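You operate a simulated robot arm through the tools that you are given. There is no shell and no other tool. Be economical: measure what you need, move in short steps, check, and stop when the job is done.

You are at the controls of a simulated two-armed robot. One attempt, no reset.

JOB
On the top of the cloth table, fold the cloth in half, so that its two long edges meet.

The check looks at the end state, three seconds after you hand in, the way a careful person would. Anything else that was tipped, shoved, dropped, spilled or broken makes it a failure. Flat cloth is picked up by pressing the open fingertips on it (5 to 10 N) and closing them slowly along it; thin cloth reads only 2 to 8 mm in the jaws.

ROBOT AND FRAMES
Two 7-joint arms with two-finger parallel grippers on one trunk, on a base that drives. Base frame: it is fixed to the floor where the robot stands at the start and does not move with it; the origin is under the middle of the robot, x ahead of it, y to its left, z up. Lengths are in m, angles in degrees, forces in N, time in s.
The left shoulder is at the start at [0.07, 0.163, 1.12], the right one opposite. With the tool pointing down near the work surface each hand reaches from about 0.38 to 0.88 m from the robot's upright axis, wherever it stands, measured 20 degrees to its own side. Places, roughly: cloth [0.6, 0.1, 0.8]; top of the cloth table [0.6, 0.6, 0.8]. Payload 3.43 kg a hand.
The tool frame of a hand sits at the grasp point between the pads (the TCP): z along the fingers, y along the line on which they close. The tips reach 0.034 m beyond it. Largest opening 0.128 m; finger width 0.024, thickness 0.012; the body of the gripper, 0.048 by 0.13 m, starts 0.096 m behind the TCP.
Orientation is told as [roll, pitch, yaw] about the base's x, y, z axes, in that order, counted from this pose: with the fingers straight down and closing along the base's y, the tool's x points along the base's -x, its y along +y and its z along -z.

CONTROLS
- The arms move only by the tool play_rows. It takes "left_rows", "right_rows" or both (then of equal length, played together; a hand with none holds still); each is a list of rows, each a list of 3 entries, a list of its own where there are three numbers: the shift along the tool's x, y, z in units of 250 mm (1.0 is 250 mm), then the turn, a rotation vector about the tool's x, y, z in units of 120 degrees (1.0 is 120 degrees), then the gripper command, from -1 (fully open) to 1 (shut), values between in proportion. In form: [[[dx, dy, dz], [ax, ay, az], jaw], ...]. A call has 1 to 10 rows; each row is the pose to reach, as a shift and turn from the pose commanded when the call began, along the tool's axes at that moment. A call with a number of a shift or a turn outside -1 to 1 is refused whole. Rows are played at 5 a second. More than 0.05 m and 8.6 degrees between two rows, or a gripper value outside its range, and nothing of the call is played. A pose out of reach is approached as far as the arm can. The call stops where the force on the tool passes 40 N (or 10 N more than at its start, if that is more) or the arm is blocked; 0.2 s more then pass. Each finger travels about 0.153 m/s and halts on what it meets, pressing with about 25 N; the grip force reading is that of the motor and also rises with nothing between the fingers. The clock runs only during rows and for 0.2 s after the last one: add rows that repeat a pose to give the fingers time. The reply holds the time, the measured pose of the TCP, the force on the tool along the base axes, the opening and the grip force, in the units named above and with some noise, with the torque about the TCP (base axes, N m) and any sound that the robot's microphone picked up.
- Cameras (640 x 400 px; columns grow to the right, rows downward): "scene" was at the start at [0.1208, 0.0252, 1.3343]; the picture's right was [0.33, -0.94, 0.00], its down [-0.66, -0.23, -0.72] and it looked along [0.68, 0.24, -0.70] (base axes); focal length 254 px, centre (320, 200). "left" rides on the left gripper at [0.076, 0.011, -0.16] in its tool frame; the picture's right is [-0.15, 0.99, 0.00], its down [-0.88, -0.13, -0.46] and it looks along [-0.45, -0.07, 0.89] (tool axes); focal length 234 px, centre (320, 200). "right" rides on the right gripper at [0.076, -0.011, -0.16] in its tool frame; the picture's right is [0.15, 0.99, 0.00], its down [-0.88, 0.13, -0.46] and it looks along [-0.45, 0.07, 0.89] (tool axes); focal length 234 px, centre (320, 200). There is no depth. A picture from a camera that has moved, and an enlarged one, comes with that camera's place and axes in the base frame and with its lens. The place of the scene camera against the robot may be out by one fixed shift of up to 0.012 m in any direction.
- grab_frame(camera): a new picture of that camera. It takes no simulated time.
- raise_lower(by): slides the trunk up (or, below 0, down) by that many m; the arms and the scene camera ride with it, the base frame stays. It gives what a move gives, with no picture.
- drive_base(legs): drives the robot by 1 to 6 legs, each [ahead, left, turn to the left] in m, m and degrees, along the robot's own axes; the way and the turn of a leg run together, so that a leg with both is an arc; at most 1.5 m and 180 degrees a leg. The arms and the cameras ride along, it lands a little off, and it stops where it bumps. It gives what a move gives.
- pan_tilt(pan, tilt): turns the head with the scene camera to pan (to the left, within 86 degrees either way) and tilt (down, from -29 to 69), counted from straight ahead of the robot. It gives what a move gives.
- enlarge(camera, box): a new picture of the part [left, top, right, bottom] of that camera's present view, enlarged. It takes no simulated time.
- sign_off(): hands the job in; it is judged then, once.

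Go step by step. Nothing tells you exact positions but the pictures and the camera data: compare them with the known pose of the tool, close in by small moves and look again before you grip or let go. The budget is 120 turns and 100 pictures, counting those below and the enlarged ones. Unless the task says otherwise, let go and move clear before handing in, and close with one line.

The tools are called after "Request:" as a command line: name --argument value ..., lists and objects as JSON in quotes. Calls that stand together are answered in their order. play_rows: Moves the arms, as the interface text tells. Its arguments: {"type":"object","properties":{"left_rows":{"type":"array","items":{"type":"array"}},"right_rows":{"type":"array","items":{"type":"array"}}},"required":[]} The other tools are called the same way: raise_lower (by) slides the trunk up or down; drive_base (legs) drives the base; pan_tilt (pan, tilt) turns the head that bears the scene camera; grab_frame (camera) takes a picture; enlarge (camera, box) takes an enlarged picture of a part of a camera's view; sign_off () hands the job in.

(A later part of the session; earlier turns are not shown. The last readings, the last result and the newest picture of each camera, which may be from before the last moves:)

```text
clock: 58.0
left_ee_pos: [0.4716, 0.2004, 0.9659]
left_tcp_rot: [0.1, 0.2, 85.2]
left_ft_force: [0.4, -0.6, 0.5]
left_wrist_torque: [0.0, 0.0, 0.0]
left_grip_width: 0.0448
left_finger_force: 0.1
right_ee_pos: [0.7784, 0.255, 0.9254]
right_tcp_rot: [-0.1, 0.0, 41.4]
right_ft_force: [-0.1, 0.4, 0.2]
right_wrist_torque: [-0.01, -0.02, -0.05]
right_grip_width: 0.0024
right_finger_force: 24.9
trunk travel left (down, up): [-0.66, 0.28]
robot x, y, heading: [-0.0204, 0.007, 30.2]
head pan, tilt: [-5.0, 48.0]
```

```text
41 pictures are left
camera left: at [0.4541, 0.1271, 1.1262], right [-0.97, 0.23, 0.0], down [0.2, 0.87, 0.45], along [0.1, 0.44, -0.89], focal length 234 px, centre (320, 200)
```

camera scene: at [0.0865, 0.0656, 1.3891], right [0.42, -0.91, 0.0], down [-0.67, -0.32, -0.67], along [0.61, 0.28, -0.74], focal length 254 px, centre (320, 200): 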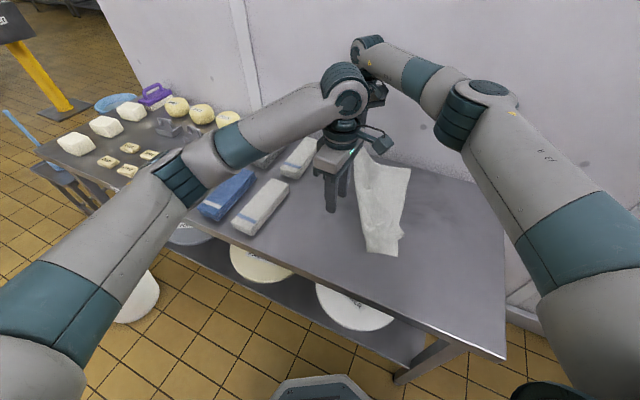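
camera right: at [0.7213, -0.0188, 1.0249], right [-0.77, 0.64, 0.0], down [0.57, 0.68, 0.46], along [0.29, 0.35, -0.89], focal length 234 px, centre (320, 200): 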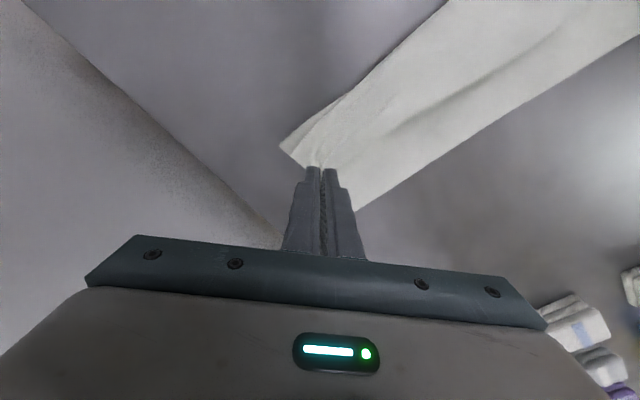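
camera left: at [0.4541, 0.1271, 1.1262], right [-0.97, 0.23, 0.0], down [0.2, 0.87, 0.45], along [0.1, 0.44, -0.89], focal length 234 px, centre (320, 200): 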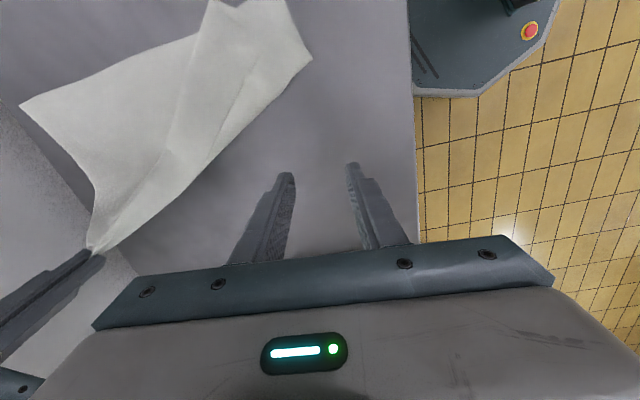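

Request:
raise_lower --by -0.075

Request:
enlarge --camera "scene" --box '[300, 120, 440, 270]'

Request:
enlarge --camera "left" --box '[20, 0, 340, 260]'

```text
clock: 59.1
left_ee_pos: [0.4707, 0.2008, 0.8921]
left_tcp_rot: [0.0, 0.2, 85.2]
left_ft_force: [0.1, -0.3, -0.1]
left_wrist_torque: [0.02, 0.02, -0.02]
left_grip_width: 0.0447
left_finger_force: 0.2
right_ee_pos: [0.7769, 0.2547, 0.8526]
right_tcp_rot: [-0.2, 0.0, 41.5]
right_ft_force: [0.0, -0.7, -0.5]
right_wrist_torque: [0.01, -0.04, -0.02]
right_grip_width: 0.0026
right_finger_force: 24.7
trunk travel left (down, up): [-0.585, 0.355]
robot x, y, heading: [-0.0211, 0.0095, 30.2]
head pan, tilt: [-5.0, 48.0]
```

```text
2.67 times, centred on (370, 195) of scene
camera zoom: at [0.0861, 0.0652, 1.3141], right [0.42, -0.91, 0.0], down [-0.67, -0.32, -0.67], along [0.61, 0.28, -0.74], focal length 678 px, centre (187, 213)
```

zoom: 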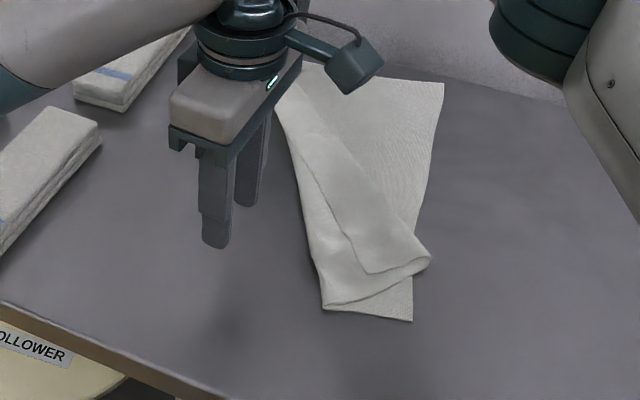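

```text
1.54 times, centred on (180, 130) of left
camera zoom: at [0.4538, 0.1268, 1.0514], right [-0.97, 0.23, 0.0], down [0.2, 0.87, 0.45], along [0.1, 0.44, -0.89], focal length 360 px, centre (535, 308)
```

zoom: 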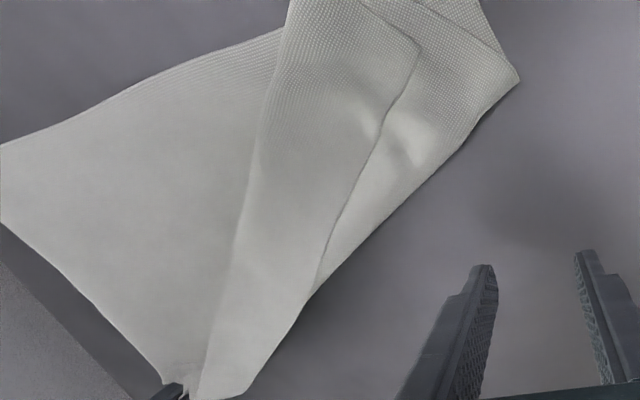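

Now it is very clear: corner D lies on top at about (0.507, 0.073), with A held at its original place. I bring the left hand over D, turning it to straddle the corner.

Request:
play_rows --left_rows '[[[0.05, -0.03, 0], [0, 0, 0.07], 0.44], [[0.1, -0.06, 0], [0, 0, 0.14], 0.44], [[0.15, -0.09, 0], [0, 0, 0.21], 0.44], [[0.2, -0.12, 0], [0, 0, 0.28], 0.44], [[0.25, -0.15, 0], [0, 0, 0.35], 0.44], [[0.3, -0.18, 0], [0, 0, 0.42], 0.44], [[0.35, -0.21, 0], [0, 0, 0.49], 0.44], [[0.4, -0.24, 0], [0, 0, 0.56], 0.44], [[0.45, -0.27, 0], [0, 0, 0.63], 0.44], [[0.504, -0.3, 0], [0, 0, 0.7], 0.44]]'

Request:
enlarge --camera "left" --box '[160, 40, 480, 240]'

```text
clock: 61.3
left_ee_pos: [0.5375, 0.0777, 0.8914]
left_tcp_rot: [-0.1, 0.2, 1.6]
left_ft_force: [0.4, -0.2, -0.9]
left_wrist_torque: [-0.01, -0.03, 0.02]
left_grip_width: 0.0358
left_finger_force: 0.1
right_ee_pos: [0.7873, 0.2417, 0.8501]
right_tcp_rot: [-0.1, 0.1, 40.1]
right_ft_force: [-0.6, -0.8, 0.2]
right_wrist_torque: [0.04, 0.0, 0.01]
right_grip_width: 0.0026
right_finger_force: 24.4
trunk travel left (down, up): [-0.585, 0.355]
robot x, y, heading: [-0.0142, 0.0102, 30.1]
head pan, tilt: [-5.0, 48.0]
```

```text
2.00 times, centred on (320, 140) of left
camera zoom: at [0.4613, 0.0861, 1.0504], right [0.12, 0.99, 0.0], down [0.89, -0.1, 0.45], along [0.45, -0.06, -0.89], focal length 468 px, centre (320, 320)
```

zoom: 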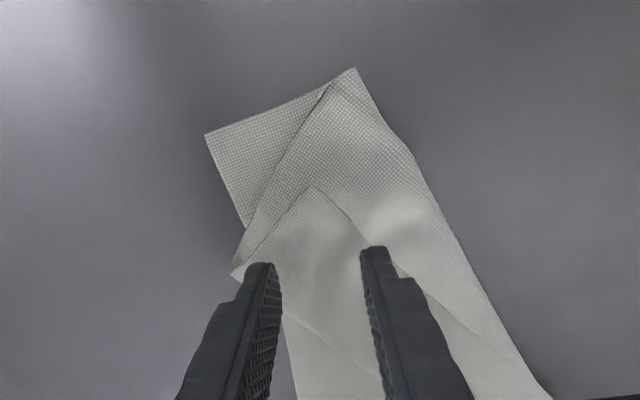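

D's corner is neatly between the fingers. The right hand's pose shifted by about 1 cm, so I check whether the arms touch.

Request:
grab_frame --camera "scene"

```text
37 pictures are left
camera scene: at [0.087, 0.0643, 1.3141], right [0.42, -0.91, 0.0], down [-0.67, -0.31, -0.67], along [0.61, 0.28, -0.74], focal length 254 px, centre (320, 200)
```

scene: 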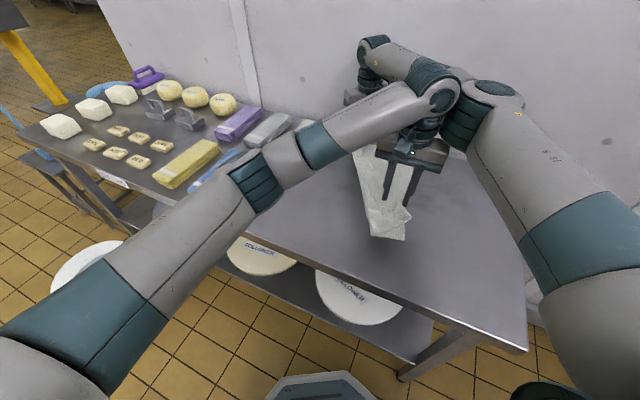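

The left wrist leans on the right elbow. I back the left off, set A down and release it with the right, then handle D alone.

Request:
play_rows --left_rows '[[[0.06, 0.08, 0], [0, 0, 0], 0.44], [[0.12, 0.16, 0], [0, 0, 0], 0.44], [[0.18, 0.26, 0], [0, 0, 0], 0.44], [[0.18, 0.26, 0], [0, 0, 0], 0.44]]'

Request:
play_rows --right_rows '[[[0, 0, 0.02], [0, 0, 0], 1], [[0, 0, 0.035], [0, 0, 0], 0.9], [[0, 0, 0.035], [0, 0, 0], 0.7], [[0, 0, 0.035], [0, 0, 0], 0.5], [[0, 0, 0.035], [0, 0, 0], 0.5], [[0, 0, -0.05], [0, 0, 0], 0.5], [[0, 0, -0.2], [0, 0, 0], 0.5], [[0.1, 0, -0.3], [0, 0, 0], 0.5], [[0.1, -0.15, -0.3], [0, 0, 0], 0.5]]'

Request:
grab_frame --camera "scene"

```text
clock: 62.3
left_ee_pos: [0.4897, 0.1325, 0.8911]
left_tcp_rot: [-0.2, 0.0, 1.2]
left_ft_force: [-0.4, 0.4, -0.5]
left_wrist_torque: [0.03, 0.0, 0.03]
left_grip_width: 0.0355
left_finger_force: 0.0
right_ee_pos: [0.7769, 0.2555, 0.8514]
right_tcp_rot: [0.0, 0.0, 41.6]
right_ft_force: [1.3, 0.0, 1.0]
right_wrist_torque: [0.05, 0.03, 0.02]
right_grip_width: 0.0025
right_finger_force: 25.3
trunk travel left (down, up): [-0.585, 0.355]
robot x, y, heading: [-0.0251, 0.0061, 30.1]
head pan, tilt: [-5.0, 48.0]
```

```text
clock: 64.3
left_ee_pos: [0.4911, 0.1328, 0.8915]
left_tcp_rot: [-0.1, 0.1, 1.2]
left_ft_force: [0.9, -0.6, -0.6]
left_wrist_torque: [0.0, 0.02, 0.0]
left_grip_width: 0.0359
left_finger_force: 0.1
right_ee_pos: [0.7848, 0.2116, 0.9276]
right_tcp_rot: [0.0, 0.0, 41.5]
right_ft_force: [0.9, 0.7, -0.2]
right_wrist_torque: [0.01, -0.02, -0.05]
right_grip_width: 0.0316
right_finger_force: 0.0
trunk travel left (down, up): [-0.585, 0.355]
robot x, y, heading: [-0.0222, 0.0073, 30.1]
head pan, tilt: [-5.0, 48.0]
```

```text
36 pictures are left
camera scene: at [0.0874, 0.0652, 1.3139], right [0.42, -0.91, 0.0], down [-0.67, -0.32, -0.67], along [0.61, 0.28, -0.74], focal length 254 px, centre (320, 200)
```

scene: 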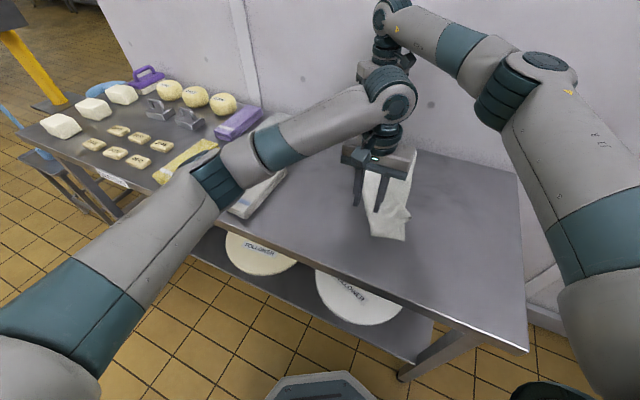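

Now the right retreats up and to its side, then the left goes back over D and down to just above it.

Request:
play_rows --right_rows '[[[0.09, -0.1, -0.07], [0, 0, 0], 0.44], [[0.18, -0.2, -0.14], [0, 0, 0], 0.44], [[0.27, -0.3, -0.21], [0, 0, 0], 0.44], [[0.36, -0.4, -0.28], [0, 0, 0], 0.44], [[0.45, -0.5, -0.35], [0, 0, 0], 0.44], [[0.53, -0.6, -0.4], [0, 0, 0], 0.44]]'

Request:
play_rows --left_rows '[[[-0.06, -0.09, 0], [0, 0, 0], 0.44], [[-0.12, -0.18, 0], [0, 0, 0], 0.44], [[-0.17, -0.253, 0.05], [0, 0, 0], 0.44], [[-0.17, -0.253, 0.1], [0, 0, 0], 0.44], [[-0.17, -0.253, 0.15], [0, 0, 0], 0.44], [[-0.17, -0.253, 0.186], [0, 0, 0], 0.44], [[-0.17, -0.253, 0.186], [0, 0, 0], 0.44]]'

Request:
enlarge --camera "left" --box '[200, 60, 440, 230]'

```text
clock: 65.7
left_ee_pos: [0.4899, 0.1332, 0.8918]
left_tcp_rot: [-0.1, 0.0, 1.2]
left_ft_force: [0.1, 0.5, 0.2]
left_wrist_torque: [-0.02, 0.0, -0.03]
left_grip_width: 0.0357
left_finger_force: 0.1
right_ee_pos: [0.7819, 0.0097, 1.026]
right_tcp_rot: [0.0, 0.0, 41.6]
right_ft_force: [0.1, -0.3, 0.4]
right_wrist_torque: [0.01, -0.01, 0.01]
right_grip_width: 0.0357
right_finger_force: 0.0
trunk travel left (down, up): [-0.585, 0.355]
robot x, y, heading: [-0.0194, 0.007, 30.4]
head pan, tilt: [-5.0, 48.0]
```

```text
clock: 67.3
left_ee_pos: [0.5329, 0.0718, 0.8463]
left_tcp_rot: [-0.2, 0.1, 1.2]
left_ft_force: [0.5, -0.9, -0.4]
left_wrist_torque: [0.02, -0.03, -0.01]
left_grip_width: 0.0358
left_finger_force: 0.0
right_ee_pos: [0.7829, 0.0117, 1.0259]
right_tcp_rot: [0.0, 0.0, 41.5]
right_ft_force: [0.1, -0.3, 0.0]
right_wrist_torque: [0.01, 0.02, 0.01]
right_grip_width: 0.0358
right_finger_force: 0.0
trunk travel left (down, up): [-0.585, 0.355]
robot x, y, heading: [-0.0194, 0.0083, 30.2]
head pan, tilt: [-5.0, 48.0]
```

```text
2.35 times, centred on (320, 145) of left
camera zoom: at [0.4574, 0.0804, 1.0048], right [0.13, 0.99, 0.0], down [0.88, -0.11, 0.45], along [0.45, -0.06, -0.89], focal length 551 px, centre (320, 329)
```

zoom: 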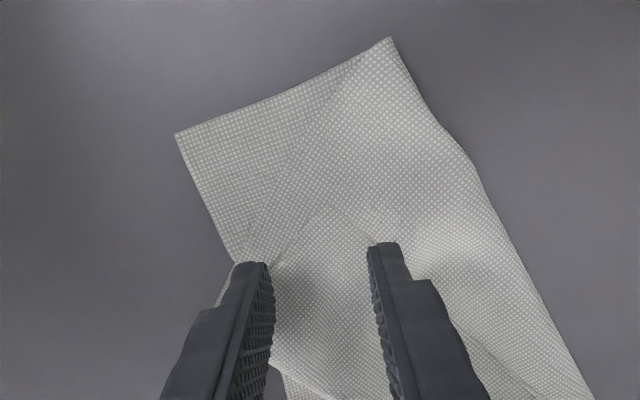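

D is centred between the fingers. I narrow the opening a bit, shift 5 mm deeper and lower gently.

Request:
play_rows --left_rows '[[[-0.02, 0, 0], [0, 0, 0], 0.58], [[-0.02, 0, 0.012], [0, 0, 0], 0.58], [[-0.02, 0, 0.024], [0, 0, 0], 0.58], [[-0.02, 0, 0.028], [0, 0, 0], 0.58]]'

Request:
play_rows --left_rows '[[[0, 0, 0.004], [0, 0, 0], 0.58], [[0, 0, 0.006], [0, 0, 0], 0.58]]'

```text
clock: 68.3
left_ee_pos: [0.5396, 0.0714, 0.8383]
left_tcp_rot: [-0.1, 0.2, 1.2]
left_ft_force: [0.8, 0.5, 1.1]
left_wrist_torque: [0.01, 0.01, 0.01]
left_grip_width: 0.0268
left_finger_force: 0.2
right_ee_pos: [0.7829, 0.0104, 1.0256]
right_tcp_rot: [0.1, 0.1, 41.5]
right_ft_force: [-0.4, -0.2, 0.2]
right_wrist_torque: [0.0, 0.02, 0.0]
right_grip_width: 0.036
right_finger_force: 0.2
trunk travel left (down, up): [-0.585, 0.355]
robot x, y, heading: [-0.0237, 0.0083, 29.9]
head pan, tilt: [-5.0, 48.0]
```

```text
clock: 68.9
left_ee_pos: [0.5384, 0.0711, 0.8381]
left_tcp_rot: [-0.1, 0.0, 1.3]
left_ft_force: [-0.3, -0.2, 4.2]
left_wrist_torque: [0.01, 0.02, 0.0]
left_grip_width: 0.0268
left_finger_force: 0.0
right_ee_pos: [0.7829, 0.0102, 1.0261]
right_tcp_rot: [-0.1, 0.0, 41.5]
right_ft_force: [0.2, 0.0, -0.3]
right_wrist_torque: [0.03, 0.0, 0.01]
right_grip_width: 0.036
right_finger_force: 0.0
trunk travel left (down, up): [-0.585, 0.355]
robot x, y, heading: [-0.0209, 0.0066, 30.4]
head pan, tilt: [-5.0, 48.0]
```

4 N of contact; I close slowly and lift a little to check.

Request:
play_rows --left_rows '[[[0, 0, 0], [0, 0, 0], 0.64], [[0, 0, 0], [0, 0, 0], 0.7], [[0, 0, 0], [0, 0, 0], 0.76], [[0, 0, 0], [0, 0, 0], 0.82], [[0, 0, 0], [0, 0, 0], 0.88], [[0, 0, 0], [0, 0, 0], 0.94], [[0, 0, 0], [0, 0, 0], 1], [[0, 0, 0], [0, 0, 0], 1], [[0, 0, -0.1], [0, 0, 0], 1], [[0, 0, -0.2], [0, 0, 0], 1]]'

Request:
grab_frame --camera "left"

```text
clock: 71.1
left_ee_pos: [0.5369, 0.0705, 0.8871]
left_tcp_rot: [-0.1, 0.1, 1.2]
left_ft_force: [0.4, -0.7, -0.3]
left_wrist_torque: [-0.01, -0.01, -0.02]
left_grip_width: 0.0024
left_finger_force: 25.3
right_ee_pos: [0.7819, 0.0107, 1.0271]
right_tcp_rot: [-0.1, 0.0, 41.5]
right_ft_force: [-0.5, -0.1, -0.6]
right_wrist_torque: [0.04, 0.03, 0.0]
right_grip_width: 0.036
right_finger_force: 0.1
trunk travel left (down, up): [-0.585, 0.355]
robot x, y, heading: [-0.0221, 0.0079, 30.1]
head pan, tilt: [-5.0, 48.0]
```

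```text
34 pictures are left
camera left: at [0.4609, 0.0807, 1.0475], right [0.12, 0.99, 0.0], down [0.88, -0.11, 0.45], along [0.45, -0.06, -0.89], focal length 234 px, centre (320, 200)
```

left: 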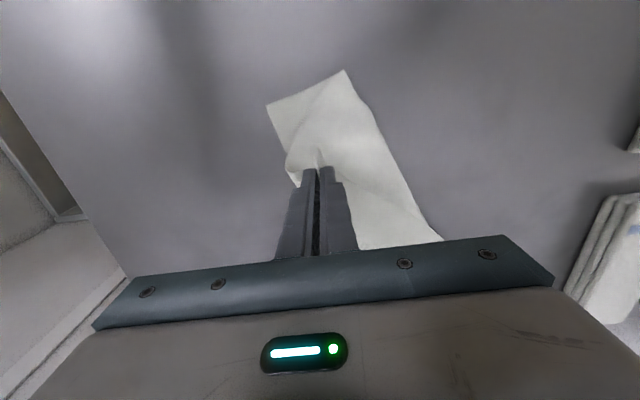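

A single fold at 2.4 mm – good. I carry D up and over back toward its original place, opening the cloth flat.

Request:
play_rows --left_rows '[[[0.033, 0.08, -0.086], [0, 0, 0], 1], [[0.065, 0.161, -0.172], [0, 0, 0], 1], [[0.123, 0.283, -0.22], [0, 0, 0], 1], [[0.18, 0.404, -0.252], [0, 0, 0], 1], [[0.237, 0.525, -0.23], [0, 0, 0], 1], [[0.295, 0.646, -0.172], [0, 0, 0], 1], [[0.323, 0.737, -0.1], [0, 0, 0], 1], [[0.351, 0.828, -0.012], [0, 0, 0], 1], [[0.37, 0.848, 0.12], [0, 0, 0], 1], [[0.37, 0.848, 0.12], [0, 0, 0], 1]]'

Request:
grab_frame --camera "scene"

```text
clock: 73.3
left_ee_pos: [0.4406, 0.2771, 0.8561]
left_tcp_rot: [-0.1, 0.1, 1.2]
left_ft_force: [-0.1, 0.3, 1.0]
left_wrist_torque: [-0.01, -0.02, 0.02]
left_grip_width: 0.0022
left_finger_force: 24.8
right_ee_pos: [0.7832, 0.0108, 1.0266]
right_tcp_rot: [0.0, 0.1, 41.5]
right_ft_force: [0.8, -0.6, -0.2]
right_wrist_torque: [0.03, -0.02, 0.02]
right_grip_width: 0.0358
right_finger_force: 0.1
trunk travel left (down, up): [-0.585, 0.355]
robot x, y, heading: [-0.0214, 0.0053, 30.1]
head pan, tilt: [-5.0, 48.0]
```

```text
33 pictures are left
camera scene: at [0.0863, 0.0649, 1.3141], right [0.42, -0.91, 0.0], down [-0.67, -0.32, -0.67], along [0.61, 0.28, -0.74], focal length 254 px, centre (320, 200)
```

scene: 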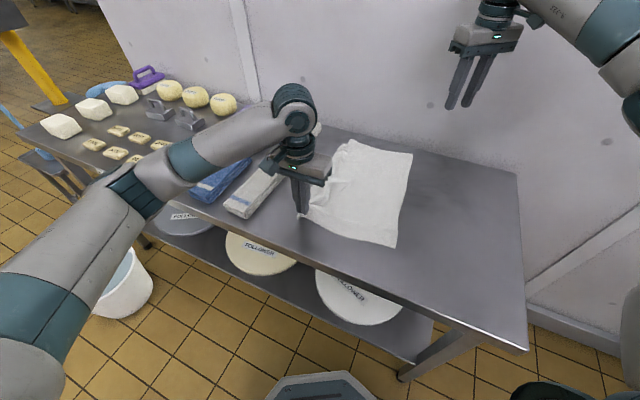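

The cloth is open again, mildly wrinkled, held at D by the left. I bring the right hand over corner A to look.

Request:
play_rows --right_rows '[[[-0.07, 0.088, 0.0], [0, 0, 0], 0.44], [[-0.14, 0.175, 0.05], [0, 0, 0], 0.44], [[-0.21, 0.263, 0.1], [0, 0, 0], 0.44], [[-0.28, 0.35, 0.16], [0, 0, 0], 0.44], [[-0.35, 0.438, 0.22], [0, 0, 0], 0.44], [[-0.42, 0.525, 0.28], [0, 0, 0], 0.44], [[-0.49, 0.613, 0.34], [0, 0, 0], 0.44], [[-0.561, 0.7, 0.384], [0, 0, 0], 0.44]]'

Request:
grab_frame --camera "right"

Request:
enlarge --camera "scene" --box '[280, 120, 430, 260]'

```text
clock: 75.1
left_ee_pos: [0.4402, 0.2788, 0.8561]
left_tcp_rot: [-0.2, 0.1, 1.2]
left_ft_force: [-0.2, 0.1, -1.1]
left_wrist_torque: [-0.01, 0.0, -0.02]
left_grip_width: 0.0022
left_finger_force: 25.1
right_ee_pos: [0.7707, 0.2362, 0.932]
right_tcp_rot: [-0.1, 0.0, 41.4]
right_ft_force: [-0.2, 0.1, 0.0]
right_wrist_torque: [-0.03, 0.0, 0.01]
right_grip_width: 0.0356
right_finger_force: 0.1
trunk travel left (down, up): [-0.585, 0.355]
robot x, y, heading: [-0.0237, 0.0085, 30.2]
head pan, tilt: [-5.0, 48.0]
```

```text
32 pictures are left
camera right: at [0.7217, 0.1789, 1.0907], right [-0.76, 0.64, 0.0], down [0.57, 0.68, 0.46], along [0.29, 0.35, -0.89], focal length 234 px, centre (320, 200)
```

right: 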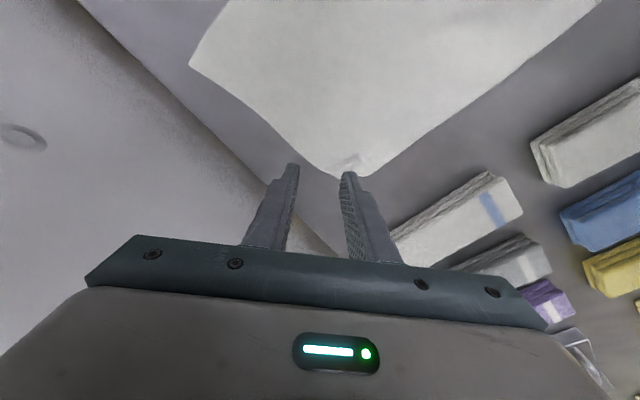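

```text
2.86 times, centred on (355, 190) of scene
camera zoom: at [0.0862, 0.0667, 1.314], right [0.42, -0.91, 0.0], down [-0.67, -0.32, -0.67], along [0.61, 0.28, -0.74], focal length 727 px, centre (220, 229)
```

zoom: 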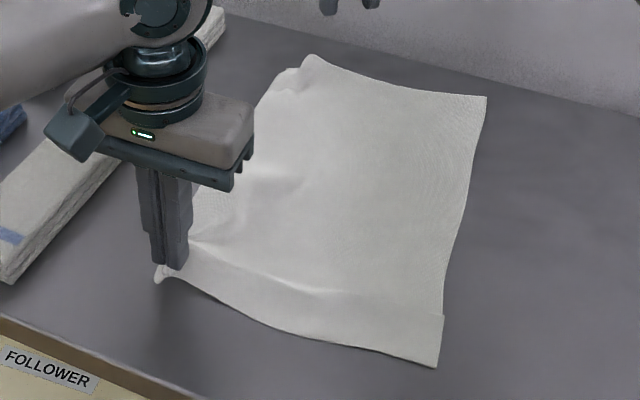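

Request:
enlarge --camera "right" --box '[270, 110, 430, 210]'

Request:
enlarge --camera "scene" --box '[325, 125, 405, 185]'

```text
4.00 times, centred on (350, 160) of right
camera zoom: at [0.7217, 0.1789, 1.0907], right [-0.76, 0.64, 0.0], down [0.57, 0.68, 0.46], along [0.29, 0.35, -0.89], focal length 937 px, centre (200, 360)
```

zoom: 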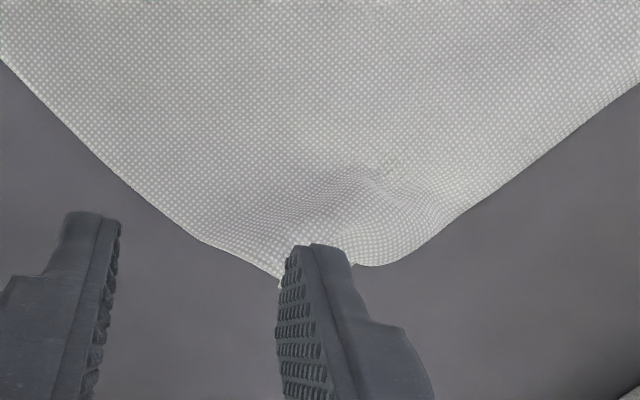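

```text
6.67 times, centred on (365, 155) of scene
camera zoom: at [0.0862, 0.0667, 1.314], right [0.42, -0.91, 0.0], down [-0.67, -0.32, -0.67], along [0.61, 0.28, -0.74], focal length 1696 px, centre (20, 500)
```

zoom: 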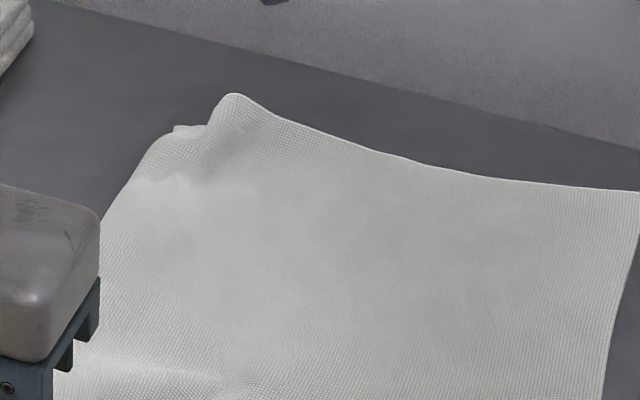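

Corner A's tip is tucked under. I pinch the top there, lift it so the tip hangs free, and re-lay it moving inward so it unrolls outward.

Request:
play_rows --right_rows '[[[-0.02, 0.07, 0.06], [0, 0, 0], 0.44], [[-0.04, 0.136, 0.13], [0, 0, 0], 0.44], [[-0.04, 0.136, 0.2], [0, 0, 0], 0.44], [[-0.04, 0.136, 0.27], [0, 0, 0], 0.44], [[-0.04, 0.136, 0.33], [0, 0, 0], 0.44], [[-0.04, 0.136, 0.36], [0, 0, 0], 0.44], [[-0.04, 0.136, 0.364], [0, 0, 0], 0.44]]'

Request:
play_rows --right_rows '[[[0, 0, 0.006], [0, 0, 0], 0.44], [[0, 0, 0.008], [0, 0, 0], 0.44]]'

```text
clock: 76.7
left_ee_pos: [0.4395, 0.2776, 0.8557]
left_tcp_rot: [-0.1, 0.0, 1.1]
left_ft_force: [-0.9, 0.0, -0.7]
left_wrist_torque: [0.01, -0.02, 0.04]
left_grip_width: 0.0022
left_finger_force: 24.7
right_ee_pos: [0.7577, 0.2676, 0.8389]
right_tcp_rot: [-0.1, 0.0, 41.4]
right_ft_force: [0.0, -0.4, 0.6]
right_wrist_torque: [0.0, -0.01, 0.03]
right_grip_width: 0.0356
right_finger_force: 0.1
trunk travel left (down, up): [-0.585, 0.355]
robot x, y, heading: [-0.0217, 0.0079, 30.4]
head pan, tilt: [-5.0, 48.0]
```

```text
clock: 77.3
left_ee_pos: [0.4411, 0.2777, 0.8556]
left_tcp_rot: [-0.1, 0.0, 1.2]
left_ft_force: [0.3, 0.0, 0.4]
left_wrist_torque: [-0.02, -0.02, -0.01]
left_grip_width: 0.0021
left_finger_force: 24.8
right_ee_pos: [0.7572, 0.2676, 0.8366]
right_tcp_rot: [0.0, -0.1, 41.5]
right_ft_force: [-0.2, 0.2, 2.4]
right_wrist_torque: [0.03, 0.05, -0.04]
right_grip_width: 0.0359
right_finger_force: 0.1
trunk travel left (down, up): [-0.585, 0.355]
robot x, y, heading: [-0.0229, 0.0101, 30.1]
head pan, tilt: [-5.0, 48.0]
```

Request:
play_rows --right_rows '[[[0, 0, 0.003], [0, 0, 0], 0.51], [[0, 0, 0.003], [0, 0, 0], 0.58], [[0, 0, 0.003], [0, 0, 0], 0.65], [[0, 0, 0.003], [0, 0, 0], 0.72], [[0, 0, 0.003], [0, 0, 0], 0.79], [[0, 0, 0.003], [0, 0, 0], 0.86], [[0, 0, 0.003], [0, 0, 0], 0.93], [[0, 0, 0.003], [0, 0, 0], 1], [[0, 0, 0.003], [0, 0, 0], 1]]'

Request:
play_rows --right_rows '[[[0, 0, -0.1], [0, 0, 0], 1], [[0, 0, -0.2], [0, 0, 0], 1], [[0, 0, -0.3], [0, 0, 0], 1], [[0, 0, -0.4], [0, 0, 0], 1], [[0, 0, -0.4], [0, 0, 0], 1]]'

Request:
enlarge --camera "scene" --box '[280, 100, 440, 260]'

Request:
grab_frame --camera "right"

```text
clock: 79.3
left_ee_pos: [0.441, 0.2778, 0.8565]
left_tcp_rot: [-0.2, 0.0, 1.2]
left_ft_force: [1.7, -0.3, -0.2]
left_wrist_torque: [0.04, -0.04, -0.02]
left_grip_width: 0.0024
left_finger_force: 24.9
right_ee_pos: [0.7579, 0.2661, 0.8378]
right_tcp_rot: [-0.1, -0.1, 41.5]
right_ft_force: [-1.4, 0.2, 6.7]
right_wrist_torque: [0.07, 0.01, 0.03]
right_grip_width: 0.0035
right_finger_force: 25.4
trunk travel left (down, up): [-0.585, 0.355]
robot x, y, heading: [-0.0216, 0.0085, 30.2]
head pan, tilt: [-5.0, 48.0]
```

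```text
clock: 80.5
left_ee_pos: [0.4414, 0.2772, 0.8561]
left_tcp_rot: [-0.2, 0.0, 1.1]
left_ft_force: [4.4, 0.1, 0.5]
left_wrist_torque: [0.01, -0.15, -0.02]
left_grip_width: 0.0024
left_finger_force: 24.6
right_ee_pos: [0.7579, 0.2686, 0.9357]
right_tcp_rot: [0.1, 0.1, 41.5]
right_ft_force: [-4.7, -0.5, -1.0]
right_wrist_torque: [-0.03, 0.14, 0.08]
right_grip_width: 0.0035
right_finger_force: 24.7
trunk travel left (down, up): [-0.585, 0.355]
robot x, y, heading: [-0.0244, 0.0102, 30.2]
head pan, tilt: [-5.0, 48.0]
```

```text
2.50 times, centred on (360, 180) of scene
camera zoom: at [0.087, 0.0653, 1.314], right [0.42, -0.91, 0.0], down [-0.67, -0.32, -0.67], along [0.61, 0.28, -0.74], focal length 636 px, centre (220, 250)
```

zoom: 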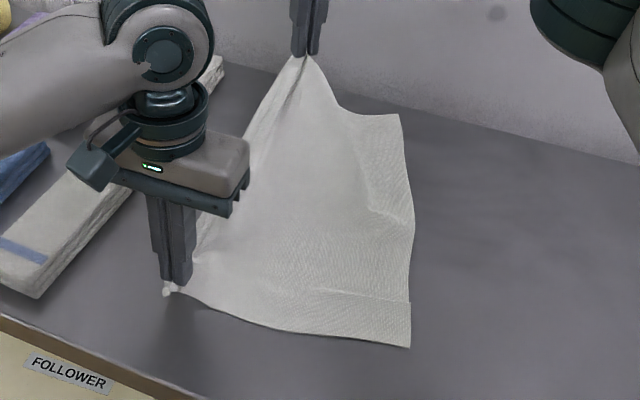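

```text
27 pictures are left
camera right: at [0.7093, 0.21, 1.0951], right [-0.77, 0.64, 0.0], down [0.57, 0.68, 0.45], along [0.29, 0.35, -0.89], focal length 234 px, centre (320, 200)
```

right: 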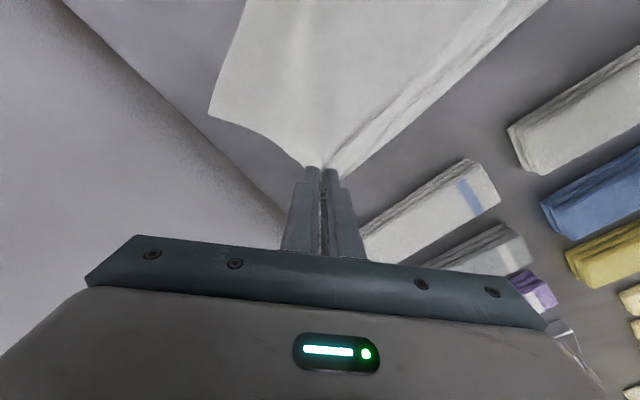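

The edge is taut between the hands. I lower A while moving inward so any hanging tip lags outward, then open and look.

Request:
play_rows --right_rows '[[[0, 0, 0.12], [0, 0, 0], 1], [[0.03, -0.025, 0.2], [0, 0, 0], 1], [[0.07, -0.06, 0.28], [0, 0, 0], 1], [[0.108, -0.092, 0.35], [0, 0, 0], 1], [[0.108, -0.092, 0.375], [0, 0, 0], 1], [[0.108, -0.092, 0.375], [0, 0, 0], 0.8], [[0.108, -0.092, 0.375], [0, 0, 0], 0.5], [[0.108, -0.092, 0.28], [0, 0, 0], 0.44], [[0.12, -0.1, 0.16], [0, 0, 0], 0.44], [[0.16, -0.1, 0.02], [0, 0, 0], 0.44]]'

Request:
enlarge --camera "right" --box '[220, 60, 460, 220]'

```text
clock: 82.7
left_ee_pos: [0.4404, 0.2768, 0.8574]
left_tcp_rot: [-0.1, 0.0, 1.2]
left_ft_force: [0.2, 0.0, -0.7]
left_wrist_torque: [-0.02, 0.0, 0.05]
left_grip_width: 0.0024
left_finger_force: 24.9
right_ee_pos: [0.743, 0.222, 0.9312]
right_tcp_rot: [-0.1, 0.0, 41.5]
right_ft_force: [-0.2, 0.0, -0.2]
right_wrist_torque: [0.02, -0.01, -0.01]
right_grip_width: 0.0358
right_finger_force: 0.1
trunk travel left (down, up): [-0.585, 0.355]
robot x, y, heading: [-0.0183, 0.0066, 30.3]
head pan, tilt: [-5.0, 48.0]
```

```text
2.50 times, centred on (340, 140) of right
camera zoom: at [0.6943, 0.1645, 1.0893], right [-0.76, 0.64, 0.0], down [0.57, 0.68, 0.46], along [0.29, 0.35, -0.89], focal length 585 px, centre (270, 350)
```

zoom: 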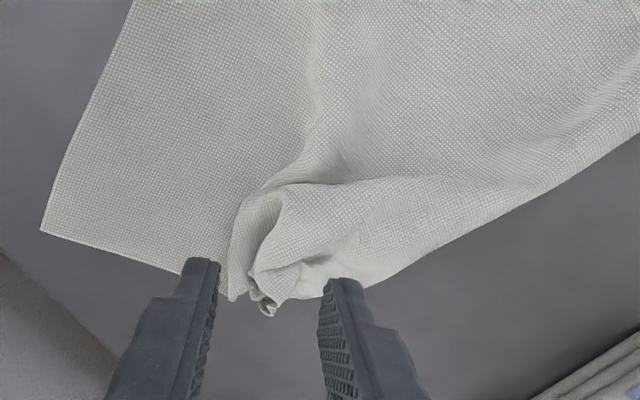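

The A end is crumpled with its tip sticking out near (0.769, 0.251). I pinch the tip itself so I can pull it out straight.

Request:
play_rows --right_rows '[[[-0.04, 0, 0.06], [0, 0, 0], 0.48], [[-0.08, 0.006, 0.13], [0, 0, 0], 0.48], [[-0.112, 0.012, 0.2], [0, 0, 0], 0.48], [[-0.112, 0.012, 0.27], [0, 0, 0], 0.48], [[-0.112, 0.012, 0.33], [0, 0, 0], 0.48], [[-0.112, 0.012, 0.36], [0, 0, 0], 0.48], [[-0.112, 0.012, 0.372], [0, 0, 0], 0.48], [[-0.112, 0.012, 0.372], [0, 0, 0], 0.48]]'

Request:
enlarge --camera "right" --box '[240, 100, 400, 220]'

```text
clock: 84.5
left_ee_pos: [0.4404, 0.2772, 0.8563]
left_tcp_rot: [-0.1, 0.2, 1.1]
left_ft_force: [-1.4, -0.3, 0.2]
left_wrist_torque: [-0.02, 0.01, -0.02]
left_grip_width: 0.0022
left_finger_force: 24.8
right_ee_pos: [0.7632, 0.2429, 0.8389]
right_tcp_rot: [0.1, 0.0, 41.5]
right_ft_force: [0.4, -0.3, -0.1]
right_wrist_torque: [0.01, -0.02, 0.03]
right_grip_width: 0.0333
right_finger_force: 0.1
trunk travel left (down, up): [-0.585, 0.355]
robot x, y, heading: [-0.0192, 0.008, 30.2]
head pan, tilt: [-5.0, 48.0]
```

```text
3.33 times, centred on (320, 160) of right
camera zoom: at [0.7144, 0.185, 0.9976], right [-0.76, 0.64, 0.0], down [0.57, 0.68, 0.46], along [0.29, 0.35, -0.89], focal length 781 px, centre (320, 333)
```

zoom: 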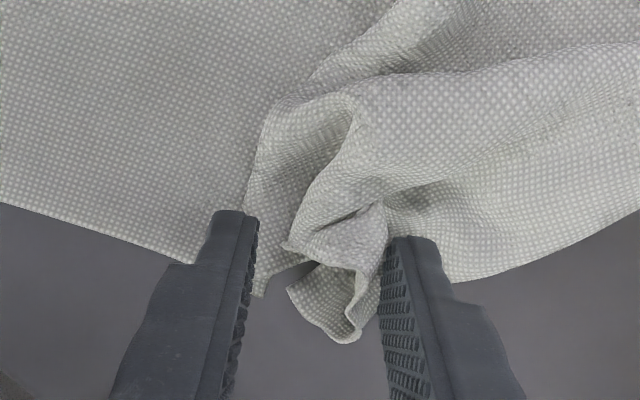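

The curled tip lies right between the fingers; I close on it and lift.

Request:
play_rows --right_rows '[[[0, 0, 0], [0, 0, 0], 0.6], [[0, 0, 0], [0, 0, 0], 0.7], [[0, 0, 0], [0, 0, 0], 0.8], [[0, 0, 0], [0, 0, 0], 0.9], [[0, 0, 0], [0, 0, 0], 1], [[0, 0, 0], [0, 0, 0], 1], [[-0.03, 0.04, -0.1], [0, 0, 0], 1], [[-0.06, 0.08, -0.2], [0, 0, 0], 1], [[-0.08, 0.1, -0.3], [0, 0, 0], 1], [[-0.08, 0.1, -0.36], [0, 0, 0], 1]]'

Request:
grab_frame --camera "right"

Request:
enlarge --camera "scene" --box '[280, 100, 440, 260]'

```text
clock: 86.7
left_ee_pos: [0.4404, 0.2782, 0.8555]
left_tcp_rot: [-0.1, 0.0, 1.2]
left_ft_force: [1.2, 0.7, 0.1]
left_wrist_torque: [0.01, -0.06, -0.01]
left_grip_width: 0.0019
left_finger_force: 24.8
right_ee_pos: [0.763, 0.276, 0.9295]
right_tcp_rot: [-0.1, -0.1, 41.5]
right_ft_force: [-1.0, 0.0, -0.6]
right_wrist_torque: [0.03, 0.03, -0.02]
right_grip_width: 0.0034
right_finger_force: 24.6
trunk travel left (down, up): [-0.585, 0.355]
robot x, y, heading: [-0.0219, 0.0081, 30.2]
head pan, tilt: [-5.0, 48.0]
```

```text
24 pictures are left
camera right: at [0.7131, 0.2169, 1.0887], right [-0.76, 0.64, 0.0], down [0.57, 0.68, 0.46], along [0.29, 0.35, -0.89], focal length 234 px, centre (320, 200)
```

right: 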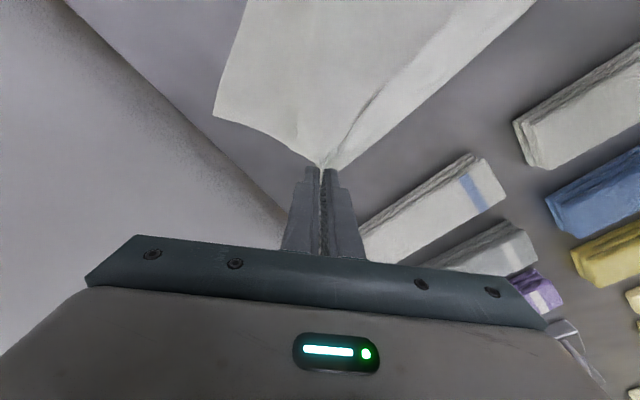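

```text
2.50 times, centred on (360, 180) of scene
camera zoom: at [0.0862, 0.0649, 1.3141], right [0.42, -0.91, 0.0], down [-0.67, -0.32, -0.67], along [0.61, 0.28, -0.74], focal length 636 px, centre (220, 250)
```

zoom: 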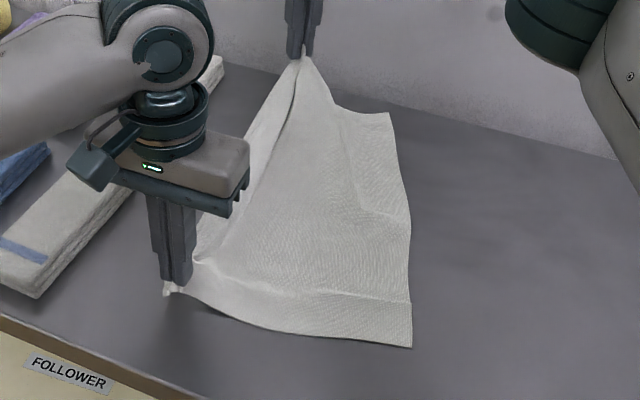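

Both corners are now held near their tips, though the cloth on the table has turned. I'll level the hands on a line along the cloth, lift it to hang freely as a curtain, and then lay it afresh: half flat, then fold.

Request:
play_rows --left_rows '[[[0.005, -0.02, -0.1], [0, 0, 0], 1], [[0.01, -0.07, -0.18], [0, 0, 0], 1], [[0.015, -0.12, -0.24], [0, 0, 0], 1], [[0.02, -0.17, -0.28], [0, 0, 0], 1], [[0.024, -0.212, -0.3], [0, 0, 0], 1]]' --right_rows '[[[0.04, -0.04, 0], [0, 0, 0], 1], [[0.09, -0.09, 0], [0, 0, 0], 1], [[0.14, -0.14, 0], [0, 0, 0], 1], [[0.2, -0.195, 0], [0, 0, 0], 1], [[0.246, -0.242, 0], [0, 0, 0], 1]]'

Request:
raise_lower --by 0.19

Request:
grab_frame --camera "scene"

```text
clock: 87.9
left_ee_pos: [0.4368, 0.227, 0.9317]
left_tcp_rot: [-0.2, 0.2, 1.1]
left_ft_force: [0.8, 0.1, 1.2]
left_wrist_torque: [0.0, -0.04, 0.02]
left_grip_width: 0.0027
left_finger_force: 25.4
right_ee_pos: [0.7559, 0.1881, 0.928]
right_tcp_rot: [-0.1, 0.0, 41.5]
right_ft_force: [0.3, 0.4, -0.9]
right_wrist_torque: [0.04, -0.04, -0.01]
right_grip_width: 0.0035
right_finger_force: 25.0
trunk travel left (down, up): [-0.585, 0.355]
robot x, y, heading: [-0.0215, 0.0085, 29.8]
head pan, tilt: [-5.0, 48.0]
```

```text
clock: 90.0
left_ee_pos: [0.4373, 0.228, 1.1207]
left_tcp_rot: [-0.1, 0.1, 1.2]
left_ft_force: [1.0, 0.0, -0.3]
left_wrist_torque: [0.03, 0.01, -0.01]
left_grip_width: 0.0022
left_finger_force: 24.8
right_ee_pos: [0.7564, 0.1892, 1.1184]
right_tcp_rot: [-0.1, -0.1, 41.5]
right_ft_force: [-1.3, 0.8, 0.0]
right_wrist_torque: [-0.02, 0.03, -0.02]
right_grip_width: 0.0032
right_finger_force: 24.7
trunk travel left (down, up): [-0.775, 0.165]
robot x, y, heading: [-0.0254, 0.0119, 30.2]
head pan, tilt: [-5.0, 48.0]
```

```text
22 pictures are left
camera scene: at [0.0867, 0.0652, 1.504], right [0.42, -0.91, 0.0], down [-0.67, -0.32, -0.67], along [0.61, 0.28, -0.74], focal length 254 px, centre (320, 200)
```

scene: 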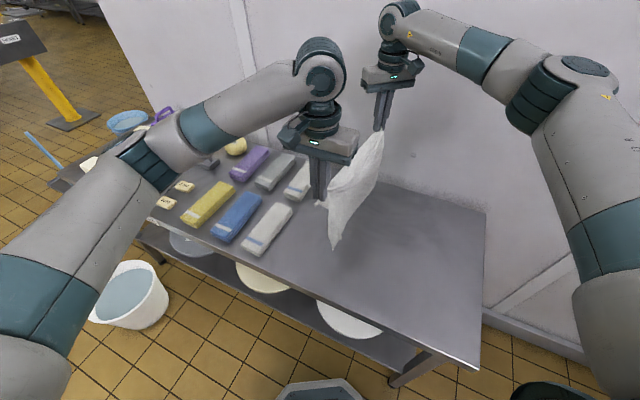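

The cloth hangs as a curtain. I zoom to check its lower edge.

Request:
enlarge --camera "scene" --box '[270, 80, 430, 270]'

```text
2.11 times, centred on (350, 175) of scene
camera zoom: at [0.0867, 0.0652, 1.504], right [0.42, -0.91, 0.0], down [-0.67, -0.32, -0.67], along [0.61, 0.28, -0.74], focal length 535 px, centre (257, 253)
```

zoom: 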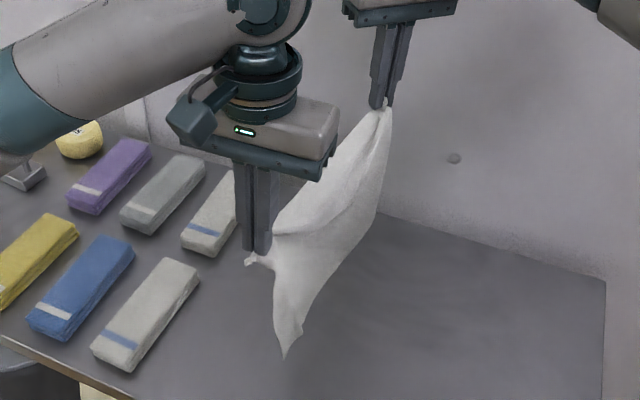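

C hangs a few cm above the table. I spread the hands a little and drive the curtain toward -y, over the free table area.

Request:
play_rows --left_rows '[[[0.02, 0, 0], [0, 0, 0], 1], [[0.04, 0, 0], [0, 0, 0], 1]]' --right_rows '[[[-0.015, -0.013, 0], [0, 0, 0], 1], [[-0.03, -0.027, 0], [0, 0, 0], 1]]'

Request:
drive_base --legs '[[-0.08, -0.139, 0]]'

Request:
grab_frame --camera "left"

Request:
enlarge --camera "scene" --box '[270, 80, 430, 270]'

```text
clock: 90.6
left_ee_pos: [0.4278, 0.2281, 1.1206]
left_tcp_rot: [-0.2, 0.0, 1.2]
left_ft_force: [7.7, -0.7, -0.4]
left_wrist_torque: [-0.01, -0.29, -0.03]
left_grip_width: 0.0021
left_finger_force: 24.3
right_ee_pos: [0.766, 0.1895, 1.1177]
right_tcp_rot: [0.1, 0.1, 41.5]
right_ft_force: [-8.1, 1.5, -0.2]
right_wrist_torque: [0.06, 0.26, -0.02]
right_grip_width: 0.0034
right_finger_force: 24.6
trunk travel left (down, up): [-0.775, 0.165]
robot x, y, heading: [-0.0204, 0.0035, 29.8]
head pan, tilt: [-5.0, 48.0]
```

```text
clock: 92.0
left_ee_pos: [0.4291, 0.0684, 1.1206]
left_tcp_rot: [-0.3, 0.1, 1.0]
left_ft_force: [8.8, -1.0, -0.6]
left_wrist_torque: [-0.04, -0.33, 0.02]
left_grip_width: 0.0023
left_finger_force: 25.1
right_ee_pos: [0.7665, 0.0281, 1.1171]
right_tcp_rot: [0.0, 0.1, 41.3]
right_ft_force: [-8.9, 2.4, 1.0]
right_wrist_torque: [0.01, 0.32, -0.02]
right_grip_width: 0.0034
right_finger_force: 24.8
trunk travel left (down, up): [-0.775, 0.165]
robot x, y, heading: [-0.0223, -0.1499, 30.1]
head pan, tilt: [-5.0, 48.0]
```

```text
20 pictures are left
camera left: at [0.3525, 0.0789, 1.28], right [0.13, 0.99, 0.0], down [0.88, -0.11, 0.45], along [0.45, -0.06, -0.89], focal length 234 px, centre (320, 200)
```

left: 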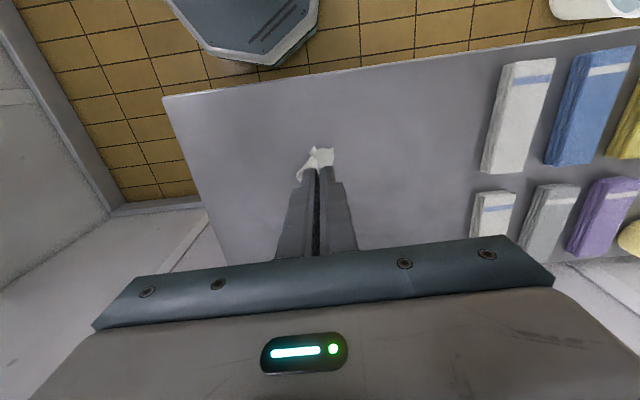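

```text
2.11 times, centred on (350, 175) of scene
camera zoom: at [0.087, -0.0918, 1.5039], right [0.42, -0.91, 0.0], down [-0.67, -0.31, -0.67], along [0.61, 0.28, -0.74], focal length 535 px, centre (257, 253)
```

zoom: 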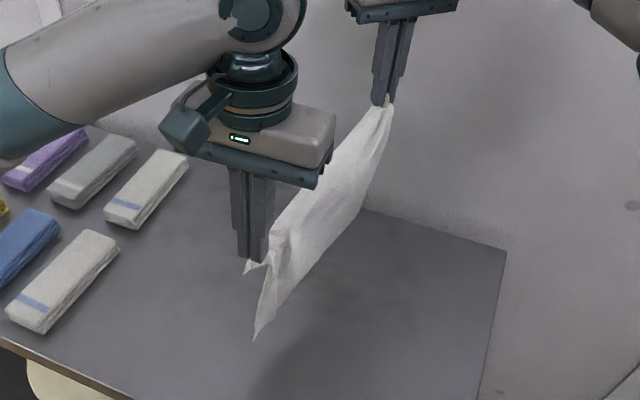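

The curtain is taut and free. I lower it until its bottom edge nearly touches.

Request:
play_rows --left_rows '[[[-0.008, 0, 0], [0, 0, 0], 1], [[-0.012, 0, 0], [0, 0, 0], 1]]' --right_rows '[[[0.004, 0.004, 0], [0, 0, 0], 1], [[0.008, 0.007, 0], [0, 0, 0], 1]]'

Request:
raise_lower --by -0.07

Request:
enlarge --camera "scene" --box '[270, 80, 430, 270]'

```text
clock: 92.6
left_ee_pos: [0.4311, 0.0669, 1.1204]
left_tcp_rot: [-0.1, 0.0, 1.0]
left_ft_force: [3.6, 0.1, -1.1]
left_wrist_torque: [-0.04, -0.16, 0.01]
left_grip_width: 0.0025
left_finger_force: 25.3
right_ee_pos: [0.7649, 0.027, 1.1179]
right_tcp_rot: [0.0, 0.0, 41.3]
right_ft_force: [-4.2, 0.4, 0.0]
right_wrist_torque: [0.04, 0.13, -0.04]
right_grip_width: 0.0037
right_finger_force: 24.9
trunk travel left (down, up): [-0.775, 0.165]
robot x, y, heading: [-0.0219, -0.1507, 30.1]
head pan, tilt: [-5.0, 48.0]
```

```text
clock: 93.7
left_ee_pos: [0.4303, 0.0662, 1.0513]
left_tcp_rot: [-0.1, 0.1, 1.0]
left_ft_force: [3.3, 0.5, -1.6]
left_wrist_torque: [-0.03, -0.14, -0.01]
left_grip_width: 0.0026
left_finger_force: 25.2
right_ee_pos: [0.7634, 0.0275, 1.0487]
right_tcp_rot: [0.1, 0.0, 41.3]
right_ft_force: [-3.2, -0.5, -0.5]
right_wrist_torque: [0.02, 0.14, 0.0]
right_grip_width: 0.0037
right_finger_force: 24.8
trunk travel left (down, up): [-0.705, 0.235]
robot x, y, heading: [-0.0212, -0.1498, 29.9]
head pan, tilt: [-5.0, 48.0]
```

```text
2.11 times, centred on (350, 175) of scene
camera zoom: at [0.0867, -0.0939, 1.4341], right [0.42, -0.91, 0.0], down [-0.67, -0.31, -0.67], along [0.61, 0.28, -0.74], focal length 535 px, centre (257, 253)
```

zoom: 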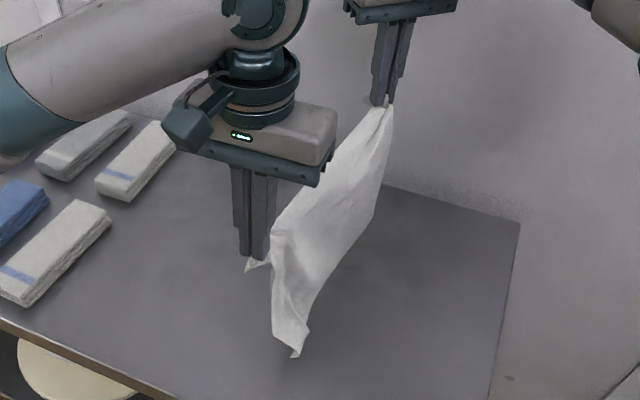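

The bottom edge has touched at C ≈ (0.465, 0.03), leaning toward -y – just right. Now I lay the lower half by moving +y and lowering in turns.

Request:
raise_lower --by -0.03

Request:
drive_base --legs '[[0.02, 0.035, 0]]'

Request:
raise_lower --by -0.04

Request:
drive_base --legs '[[0.025, 0.043, 0]]'

Request:
enlarge --camera "scene" --box '[270, 80, 450, 270]'

```text
clock: 94.4
left_ee_pos: [0.4308, 0.0668, 1.0217]
left_tcp_rot: [-0.1, 0.0, 1.0]
left_ft_force: [3.1, -0.5, -0.1]
left_wrist_torque: [0.01, -0.15, 0.01]
left_grip_width: 0.0025
left_finger_force: 24.6
right_ee_pos: [0.764, 0.0272, 1.0179]
right_tcp_rot: [-0.1, 0.0, 41.4]
right_ft_force: [-4.1, 1.2, 0.2]
right_wrist_torque: [0.04, 0.08, 0.01]
right_grip_width: 0.0036
right_finger_force: 24.9
trunk travel left (down, up): [-0.675, 0.265]
robot x, y, heading: [-0.0234, -0.1494, 29.7]
head pan, tilt: [-5.0, 48.0]
```

```text
clock: 95.3
left_ee_pos: [0.4307, 0.1045, 1.0217]
left_tcp_rot: [0.1, 0.1, 0.8]
left_ft_force: [3.9, -0.1, -0.5]
left_wrist_torque: [0.02, -0.14, 0.01]
left_grip_width: 0.002
left_finger_force: 24.6
right_ee_pos: [0.7654, 0.0628, 1.0182]
right_tcp_rot: [0.1, -0.2, 41.1]
right_ft_force: [-3.9, -0.3, -1.0]
right_wrist_torque: [0.07, 0.12, 0.01]
right_grip_width: 0.0033
right_finger_force: 25.0
trunk travel left (down, up): [-0.675, 0.265]
robot x, y, heading: [-0.0203, -0.1099, 29.4]
head pan, tilt: [-5.0, 48.0]
```

```text
clock: 96.1
left_ee_pos: [0.4314, 0.1043, 0.9821]
left_tcp_rot: [0.0, 0.1, 0.9]
left_ft_force: [3.9, -0.5, 0.1]
left_wrist_torque: [-0.02, -0.16, 0.03]
left_grip_width: 0.0025
left_finger_force: 24.9
right_ee_pos: [0.7648, 0.0643, 0.9784]
right_tcp_rot: [0.0, 0.0, 41.1]
right_ft_force: [-3.8, 0.7, -0.3]
right_wrist_torque: [0.01, 0.15, 0.0]
right_grip_width: 0.0035
right_finger_force: 24.8
trunk travel left (down, up): [-0.635, 0.305]
robot x, y, heading: [-0.0192, -0.1112, 29.7]
head pan, tilt: [-5.0, 48.0]
```

```text
clock: 97.0
left_ee_pos: [0.4328, 0.1512, 0.9821]
left_tcp_rot: [-0.1, 0.1, 0.8]
left_ft_force: [4.5, -1.1, 0.4]
left_wrist_torque: [-0.08, -0.13, 0.03]
left_grip_width: 0.0023
left_finger_force: 24.8
right_ee_pos: [0.7663, 0.1103, 0.9768]
right_tcp_rot: [0.0, 0.0, 41.0]
right_ft_force: [-3.9, 0.8, 0.1]
right_wrist_torque: [-0.01, 0.17, -0.04]
right_grip_width: 0.0031
right_finger_force: 24.6
trunk travel left (down, up): [-0.635, 0.305]
robot x, y, heading: [-0.0194, -0.0613, 29.4]
head pan, tilt: [-5.0, 48.0]
```

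```text
2.11 times, centred on (360, 175) of scene
camera zoom: at [0.0878, -0.0072, 1.3641], right [0.42, -0.91, 0.0], down [-0.68, -0.31, -0.67], along [0.61, 0.28, -0.74], focal length 535 px, centre (236, 253)
```

zoom: 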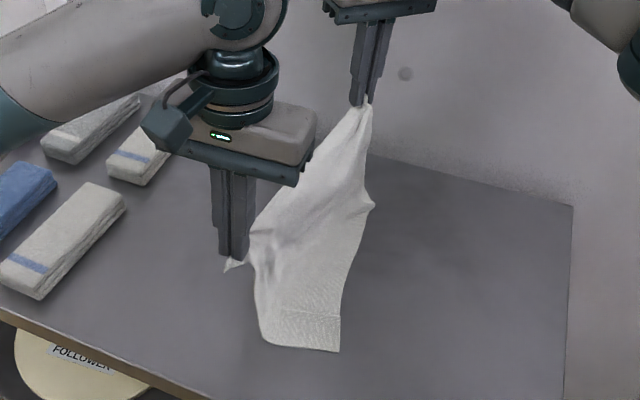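

The near half is laying well. I check the far end with the right camera.

Request:
grab_frame --camera "right"

```text
16 pictures are left
camera right: at [0.7171, 0.0536, 1.1372], right [-0.76, 0.65, 0.0], down [0.58, 0.68, 0.46], along [0.3, 0.35, -0.89], focal length 234 px, centre (320, 200)
```

right: 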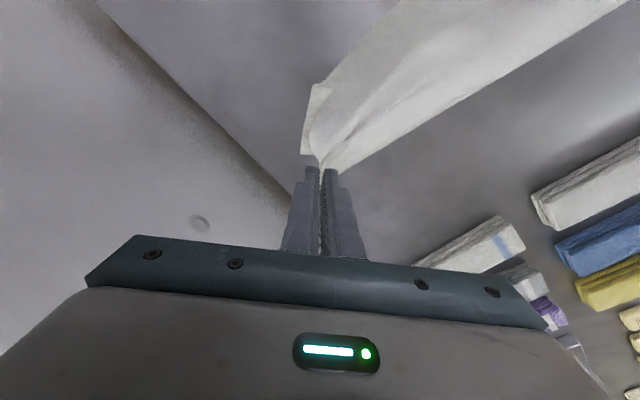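

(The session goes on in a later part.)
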